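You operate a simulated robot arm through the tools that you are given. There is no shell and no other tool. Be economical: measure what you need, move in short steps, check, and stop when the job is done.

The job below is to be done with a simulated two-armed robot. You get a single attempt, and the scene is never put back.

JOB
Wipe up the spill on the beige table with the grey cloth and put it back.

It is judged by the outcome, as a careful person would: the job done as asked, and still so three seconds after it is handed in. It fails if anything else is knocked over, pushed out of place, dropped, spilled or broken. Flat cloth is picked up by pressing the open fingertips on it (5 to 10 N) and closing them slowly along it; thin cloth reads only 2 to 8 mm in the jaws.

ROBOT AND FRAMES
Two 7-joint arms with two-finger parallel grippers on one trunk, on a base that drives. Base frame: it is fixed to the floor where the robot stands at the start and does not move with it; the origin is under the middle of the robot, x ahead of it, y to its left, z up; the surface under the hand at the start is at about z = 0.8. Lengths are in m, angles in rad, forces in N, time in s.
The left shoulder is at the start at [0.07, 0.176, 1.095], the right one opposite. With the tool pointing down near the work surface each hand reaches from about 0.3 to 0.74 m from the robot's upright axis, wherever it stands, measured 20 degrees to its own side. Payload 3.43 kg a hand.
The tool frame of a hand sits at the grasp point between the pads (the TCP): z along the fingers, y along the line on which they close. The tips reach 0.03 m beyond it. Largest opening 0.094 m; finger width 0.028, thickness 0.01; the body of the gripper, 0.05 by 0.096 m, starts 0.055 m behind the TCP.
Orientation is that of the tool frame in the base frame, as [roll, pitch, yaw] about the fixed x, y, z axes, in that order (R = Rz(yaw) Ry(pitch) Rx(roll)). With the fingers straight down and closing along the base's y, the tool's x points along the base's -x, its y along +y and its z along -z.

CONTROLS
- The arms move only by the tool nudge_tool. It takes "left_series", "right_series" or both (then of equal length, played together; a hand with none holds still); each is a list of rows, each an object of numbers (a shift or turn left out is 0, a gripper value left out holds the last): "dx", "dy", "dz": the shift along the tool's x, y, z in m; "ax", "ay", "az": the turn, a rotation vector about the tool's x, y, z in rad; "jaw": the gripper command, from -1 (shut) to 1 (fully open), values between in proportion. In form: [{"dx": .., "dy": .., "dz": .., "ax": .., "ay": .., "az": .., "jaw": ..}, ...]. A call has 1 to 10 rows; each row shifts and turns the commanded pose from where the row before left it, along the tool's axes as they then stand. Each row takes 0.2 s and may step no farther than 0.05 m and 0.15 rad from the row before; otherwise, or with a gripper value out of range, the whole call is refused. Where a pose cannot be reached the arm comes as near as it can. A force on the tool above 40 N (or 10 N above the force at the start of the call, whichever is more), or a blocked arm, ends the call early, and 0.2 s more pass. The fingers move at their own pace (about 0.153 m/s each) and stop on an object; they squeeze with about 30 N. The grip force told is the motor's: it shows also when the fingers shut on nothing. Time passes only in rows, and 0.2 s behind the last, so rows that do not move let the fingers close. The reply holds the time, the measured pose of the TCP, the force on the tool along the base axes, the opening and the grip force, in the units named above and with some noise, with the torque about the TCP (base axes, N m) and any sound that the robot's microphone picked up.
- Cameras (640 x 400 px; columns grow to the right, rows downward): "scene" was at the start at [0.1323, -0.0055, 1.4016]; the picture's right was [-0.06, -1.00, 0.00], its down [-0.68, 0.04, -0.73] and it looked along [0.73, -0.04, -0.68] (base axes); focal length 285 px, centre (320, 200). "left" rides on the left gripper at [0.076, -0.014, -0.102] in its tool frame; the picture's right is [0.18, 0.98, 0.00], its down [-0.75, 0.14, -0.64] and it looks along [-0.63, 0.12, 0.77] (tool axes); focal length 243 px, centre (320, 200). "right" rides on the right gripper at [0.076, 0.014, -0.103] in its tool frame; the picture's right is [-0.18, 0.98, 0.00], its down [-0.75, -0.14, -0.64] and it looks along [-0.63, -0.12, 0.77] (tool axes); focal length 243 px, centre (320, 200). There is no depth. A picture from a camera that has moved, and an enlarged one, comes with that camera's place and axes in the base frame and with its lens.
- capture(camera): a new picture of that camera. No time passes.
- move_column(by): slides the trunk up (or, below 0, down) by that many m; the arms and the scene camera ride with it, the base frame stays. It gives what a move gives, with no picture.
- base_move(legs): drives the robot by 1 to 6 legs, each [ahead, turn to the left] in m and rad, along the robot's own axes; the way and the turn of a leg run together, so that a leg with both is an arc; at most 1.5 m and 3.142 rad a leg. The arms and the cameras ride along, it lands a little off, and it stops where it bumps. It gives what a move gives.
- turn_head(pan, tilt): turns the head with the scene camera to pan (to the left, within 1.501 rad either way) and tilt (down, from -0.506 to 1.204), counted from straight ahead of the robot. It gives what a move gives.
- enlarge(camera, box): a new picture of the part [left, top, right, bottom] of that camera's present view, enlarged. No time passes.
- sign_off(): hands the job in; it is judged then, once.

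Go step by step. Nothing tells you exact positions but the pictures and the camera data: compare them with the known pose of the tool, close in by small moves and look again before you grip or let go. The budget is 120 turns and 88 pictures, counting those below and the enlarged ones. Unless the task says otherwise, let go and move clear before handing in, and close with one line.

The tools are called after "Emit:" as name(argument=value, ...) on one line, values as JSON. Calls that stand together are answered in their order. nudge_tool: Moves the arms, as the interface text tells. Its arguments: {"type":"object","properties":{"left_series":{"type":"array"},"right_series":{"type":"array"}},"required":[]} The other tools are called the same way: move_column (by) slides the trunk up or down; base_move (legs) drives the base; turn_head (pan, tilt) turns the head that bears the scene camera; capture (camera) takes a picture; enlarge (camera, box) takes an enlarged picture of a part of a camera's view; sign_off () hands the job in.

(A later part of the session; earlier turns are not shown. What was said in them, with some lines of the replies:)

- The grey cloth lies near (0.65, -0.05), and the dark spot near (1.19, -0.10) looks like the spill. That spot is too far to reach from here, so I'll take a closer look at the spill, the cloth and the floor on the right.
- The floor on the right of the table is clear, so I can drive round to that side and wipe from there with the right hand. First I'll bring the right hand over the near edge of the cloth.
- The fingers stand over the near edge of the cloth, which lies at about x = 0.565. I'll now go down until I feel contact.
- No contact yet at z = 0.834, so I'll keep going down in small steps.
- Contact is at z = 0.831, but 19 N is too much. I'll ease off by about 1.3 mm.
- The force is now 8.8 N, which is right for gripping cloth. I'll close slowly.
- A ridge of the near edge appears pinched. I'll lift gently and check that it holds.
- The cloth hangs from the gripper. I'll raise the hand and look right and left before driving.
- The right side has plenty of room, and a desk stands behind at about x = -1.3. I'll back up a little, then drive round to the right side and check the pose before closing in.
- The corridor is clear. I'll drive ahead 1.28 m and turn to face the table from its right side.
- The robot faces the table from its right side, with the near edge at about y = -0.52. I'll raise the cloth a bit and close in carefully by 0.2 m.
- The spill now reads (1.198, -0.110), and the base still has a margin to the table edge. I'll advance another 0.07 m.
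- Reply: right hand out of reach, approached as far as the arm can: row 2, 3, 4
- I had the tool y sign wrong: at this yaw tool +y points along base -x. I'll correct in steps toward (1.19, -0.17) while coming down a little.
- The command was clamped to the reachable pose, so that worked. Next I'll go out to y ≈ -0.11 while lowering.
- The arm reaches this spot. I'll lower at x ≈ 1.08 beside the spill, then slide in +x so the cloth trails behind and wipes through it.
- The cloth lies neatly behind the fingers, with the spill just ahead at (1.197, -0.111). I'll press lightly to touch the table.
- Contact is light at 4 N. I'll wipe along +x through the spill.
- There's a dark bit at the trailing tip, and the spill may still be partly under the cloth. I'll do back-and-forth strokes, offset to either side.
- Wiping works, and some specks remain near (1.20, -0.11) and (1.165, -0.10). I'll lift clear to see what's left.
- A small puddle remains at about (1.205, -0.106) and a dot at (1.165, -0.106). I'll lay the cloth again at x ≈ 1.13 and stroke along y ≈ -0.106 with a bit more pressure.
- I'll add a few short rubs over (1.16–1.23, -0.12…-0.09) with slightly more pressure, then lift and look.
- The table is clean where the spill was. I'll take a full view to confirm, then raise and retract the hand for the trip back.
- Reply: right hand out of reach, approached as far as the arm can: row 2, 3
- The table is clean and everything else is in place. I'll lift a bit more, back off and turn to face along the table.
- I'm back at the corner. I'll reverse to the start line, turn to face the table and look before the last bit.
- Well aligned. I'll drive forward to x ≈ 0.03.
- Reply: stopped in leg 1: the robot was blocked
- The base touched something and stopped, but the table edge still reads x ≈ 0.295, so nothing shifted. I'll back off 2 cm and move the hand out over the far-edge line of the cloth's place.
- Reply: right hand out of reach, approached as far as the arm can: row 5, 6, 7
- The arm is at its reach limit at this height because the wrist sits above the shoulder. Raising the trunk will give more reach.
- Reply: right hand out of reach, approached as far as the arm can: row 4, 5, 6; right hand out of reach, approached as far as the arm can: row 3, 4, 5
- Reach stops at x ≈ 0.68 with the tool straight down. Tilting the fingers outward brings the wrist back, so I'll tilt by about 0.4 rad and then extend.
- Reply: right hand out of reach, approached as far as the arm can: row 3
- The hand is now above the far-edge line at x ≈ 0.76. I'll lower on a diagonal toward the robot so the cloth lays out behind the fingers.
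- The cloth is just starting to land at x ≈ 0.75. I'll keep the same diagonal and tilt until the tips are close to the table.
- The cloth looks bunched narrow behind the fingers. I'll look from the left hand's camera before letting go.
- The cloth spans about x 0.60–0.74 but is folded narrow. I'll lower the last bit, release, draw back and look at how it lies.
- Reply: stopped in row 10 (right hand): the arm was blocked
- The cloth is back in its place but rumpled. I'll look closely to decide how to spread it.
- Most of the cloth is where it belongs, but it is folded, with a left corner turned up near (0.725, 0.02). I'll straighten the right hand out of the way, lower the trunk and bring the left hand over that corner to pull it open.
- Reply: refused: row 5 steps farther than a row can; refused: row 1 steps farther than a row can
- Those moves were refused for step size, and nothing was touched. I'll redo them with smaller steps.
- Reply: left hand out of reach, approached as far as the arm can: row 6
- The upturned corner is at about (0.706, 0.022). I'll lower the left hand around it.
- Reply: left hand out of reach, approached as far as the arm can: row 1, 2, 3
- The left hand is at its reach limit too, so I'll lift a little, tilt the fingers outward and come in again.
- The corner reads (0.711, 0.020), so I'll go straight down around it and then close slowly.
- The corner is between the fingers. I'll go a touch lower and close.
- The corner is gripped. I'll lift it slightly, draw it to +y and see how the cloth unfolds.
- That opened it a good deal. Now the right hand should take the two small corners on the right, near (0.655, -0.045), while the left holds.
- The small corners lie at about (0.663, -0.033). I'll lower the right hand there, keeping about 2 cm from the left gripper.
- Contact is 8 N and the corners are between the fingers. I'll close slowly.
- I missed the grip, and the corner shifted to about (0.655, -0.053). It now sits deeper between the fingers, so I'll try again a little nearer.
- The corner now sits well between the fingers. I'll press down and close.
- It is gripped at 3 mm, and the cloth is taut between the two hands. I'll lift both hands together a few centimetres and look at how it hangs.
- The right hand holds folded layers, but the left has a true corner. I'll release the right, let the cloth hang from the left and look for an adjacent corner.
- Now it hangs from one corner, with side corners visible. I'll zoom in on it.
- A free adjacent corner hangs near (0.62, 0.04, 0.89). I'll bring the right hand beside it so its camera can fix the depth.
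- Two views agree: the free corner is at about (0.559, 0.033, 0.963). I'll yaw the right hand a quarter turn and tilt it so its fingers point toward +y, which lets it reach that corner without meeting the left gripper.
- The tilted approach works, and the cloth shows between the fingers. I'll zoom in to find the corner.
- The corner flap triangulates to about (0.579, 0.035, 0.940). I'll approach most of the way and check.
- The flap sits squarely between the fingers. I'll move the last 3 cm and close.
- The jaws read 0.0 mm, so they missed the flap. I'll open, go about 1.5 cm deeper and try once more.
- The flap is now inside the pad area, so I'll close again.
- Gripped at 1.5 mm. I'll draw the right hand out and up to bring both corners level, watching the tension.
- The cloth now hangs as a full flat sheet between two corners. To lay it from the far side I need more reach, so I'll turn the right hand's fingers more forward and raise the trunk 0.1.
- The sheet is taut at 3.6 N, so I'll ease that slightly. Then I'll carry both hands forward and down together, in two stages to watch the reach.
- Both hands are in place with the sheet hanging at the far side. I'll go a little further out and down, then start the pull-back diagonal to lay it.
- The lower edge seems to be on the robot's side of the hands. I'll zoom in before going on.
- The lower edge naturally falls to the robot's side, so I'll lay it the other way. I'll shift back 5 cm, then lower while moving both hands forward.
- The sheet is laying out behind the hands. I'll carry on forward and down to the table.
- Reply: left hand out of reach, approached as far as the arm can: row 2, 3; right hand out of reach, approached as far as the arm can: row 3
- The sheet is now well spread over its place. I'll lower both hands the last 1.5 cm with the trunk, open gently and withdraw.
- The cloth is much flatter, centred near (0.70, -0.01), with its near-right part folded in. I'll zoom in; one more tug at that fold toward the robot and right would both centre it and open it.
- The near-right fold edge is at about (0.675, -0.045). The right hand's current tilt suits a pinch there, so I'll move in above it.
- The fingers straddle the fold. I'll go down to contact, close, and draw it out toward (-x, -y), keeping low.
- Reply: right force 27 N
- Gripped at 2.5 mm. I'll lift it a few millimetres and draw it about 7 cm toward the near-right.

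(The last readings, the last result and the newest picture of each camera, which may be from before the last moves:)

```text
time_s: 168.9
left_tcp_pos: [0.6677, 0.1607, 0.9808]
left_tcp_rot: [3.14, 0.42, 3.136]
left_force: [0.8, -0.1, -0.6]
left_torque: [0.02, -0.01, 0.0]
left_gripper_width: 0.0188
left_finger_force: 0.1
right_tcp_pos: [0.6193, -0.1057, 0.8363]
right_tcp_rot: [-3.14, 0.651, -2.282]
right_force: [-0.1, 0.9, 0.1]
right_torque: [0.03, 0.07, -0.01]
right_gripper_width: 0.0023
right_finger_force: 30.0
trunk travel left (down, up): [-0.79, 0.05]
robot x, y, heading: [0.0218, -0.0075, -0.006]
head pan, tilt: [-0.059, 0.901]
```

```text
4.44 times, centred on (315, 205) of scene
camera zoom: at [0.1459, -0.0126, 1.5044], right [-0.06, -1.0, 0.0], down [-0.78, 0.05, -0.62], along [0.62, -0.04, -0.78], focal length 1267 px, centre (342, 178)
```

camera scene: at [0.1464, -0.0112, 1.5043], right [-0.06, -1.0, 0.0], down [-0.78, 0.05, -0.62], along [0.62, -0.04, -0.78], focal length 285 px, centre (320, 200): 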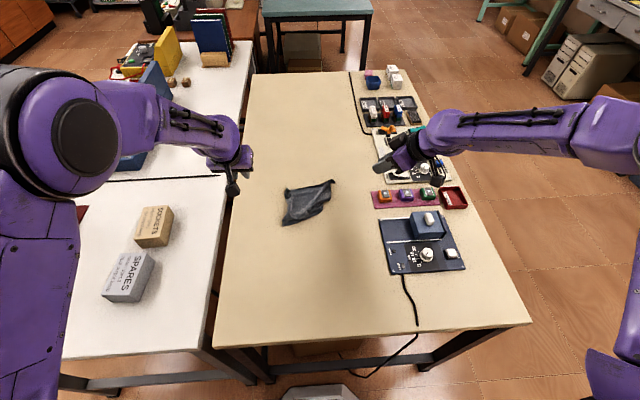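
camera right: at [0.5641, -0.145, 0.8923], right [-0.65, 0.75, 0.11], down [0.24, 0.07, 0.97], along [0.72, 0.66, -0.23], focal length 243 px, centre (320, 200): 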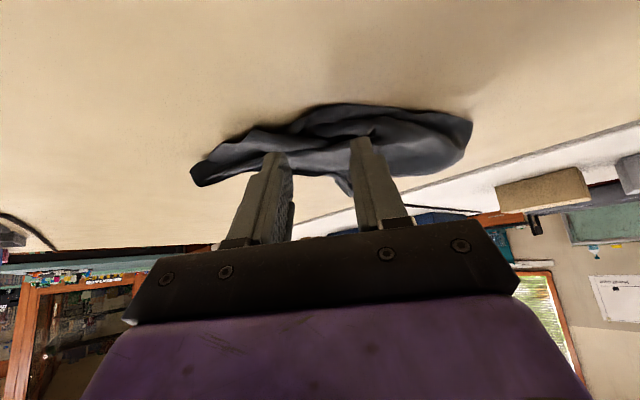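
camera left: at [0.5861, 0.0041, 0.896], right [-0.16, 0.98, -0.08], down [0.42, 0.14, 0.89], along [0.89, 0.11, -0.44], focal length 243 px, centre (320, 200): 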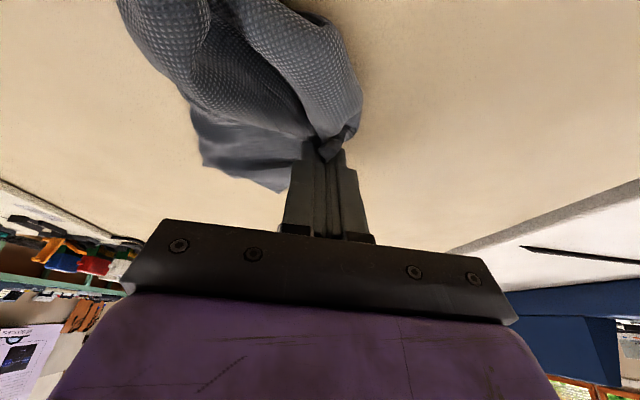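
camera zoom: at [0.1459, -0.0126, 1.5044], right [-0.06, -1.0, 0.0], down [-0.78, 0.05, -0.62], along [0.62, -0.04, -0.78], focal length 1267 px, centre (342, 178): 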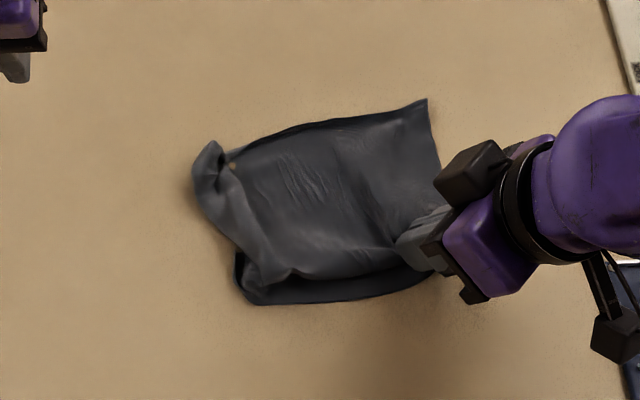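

It's now nearly a full rectangle, centred around (0.69, -0.035). I'll draw it 2.5 cm more toward the robot, set it down, release and withdraw.

Emit:
nudge_tool(right_series=[{"dx": 0.0094, "dy": 0.0063, "dz": -0.0072}, {"dx": 0.0094, "dy": 0.0063, "dz": -0.0072}, {"dx": 0.0024, "dz": 0.0032}, {"jaw": -0.8}, {"jaw": -0.6}, {}, {"dz": -0.02}, {"dz": -0.035}, {"dz": -0.045}, {"dz": -0.045}])

Emit:
nudge_tool(right_series=[{"dz": -0.045}, {"dz": -0.03}, {}], left_series=[{"dz": -0.045}, {"dz": -0.045}, {}])

Emit:
capture(camera="scene")

```text
time_s: 171.1
left_tcp_pos: [0.6655, 0.1591, 0.9817]
left_tcp_rot: [3.141, 0.422, 3.135]
left_force: [0.3, 0.1, -0.4]
left_torque: [-0.02, 0.01, 0.03]
left_gripper_width: 0.0186
left_finger_force: 0.1
right_tcp_pos: [0.5326, -0.1842, 0.9509]
right_tcp_rot: [-3.138, 0.651, -2.28]
right_force: [-1.0, 0.2, 1.5]
right_torque: [-0.02, 0.01, -0.04]
right_gripper_width: 0.0188
right_finger_force: 0.1
trunk travel left (down, up): [-0.79, 0.05]
robot x, y, heading: [0.0163, -0.0069, -0.005]
head pan, tilt: [-0.059, 0.901]
```

```text
time_s: 171.9
left_tcp_pos: [0.6332, 0.1594, 1.0612]
left_tcp_rot: [-3.141, 0.414, 3.136]
left_force: [0.1, -0.6, 0.7]
left_torque: [-0.03, 0.02, 0.03]
left_gripper_width: 0.0186
left_finger_force: 0.0
right_tcp_pos: [0.5067, -0.2147, 1.0131]
right_tcp_rot: [-3.141, 0.646, -2.283]
right_force: [1.2, 0.0, -0.8]
right_torque: [0.0, 0.06, 0.0]
right_gripper_width: 0.0188
right_finger_force: 0.1
trunk travel left (down, up): [-0.79, 0.05]
robot x, y, heading: [0.0247, -0.0075, -0.004]
head pan, tilt: [-0.059, 0.901]
```

```text
5 pictures are left
camera scene: at [0.1496, -0.0123, 1.504], right [-0.06, -1.0, 0.0], down [-0.78, 0.05, -0.62], along [0.62, -0.04, -0.79], focal length 285 px, centre (320, 200)
```

scene: 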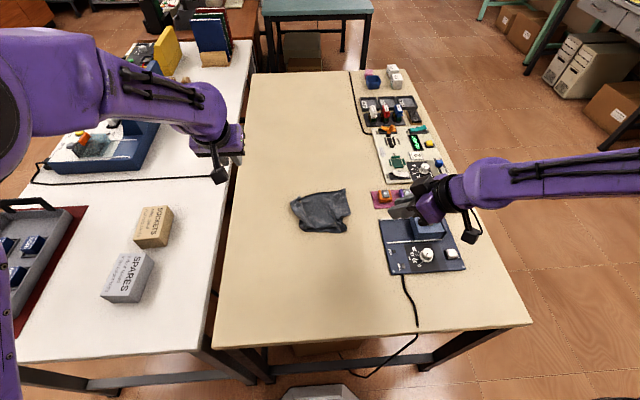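

The cloth is spread at its original spot, centred at about (0.663, -0.05) against (0.66, -0.047) at the start. One last check of the spill area and surroundings.

Emit:
enlarge(camera="scene", box=[240, 65, 480, 275])

```text
1.90 times, centred on (360, 170) of scene
camera zoom: at [0.1496, -0.0123, 1.504], right [-0.06, -1.0, 0.0], down [-0.78, 0.05, -0.62], along [0.62, -0.04, -0.79], focal length 543 px, centre (244, 257)
```

zoom: 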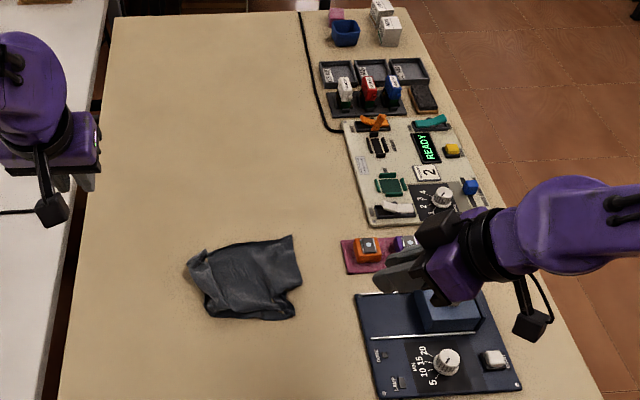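

The table is clean, the cloth is back in its place and everything else is undisturbed, with both hands clear. I'm handing the job in.

Emit:
sign_off()

```text
The job is handed in.
```

I wiped up the spill and laid the grey cloth back, slightly creased, on its original spot; both hands are clear, and nothing else looked moved in the last pictures.
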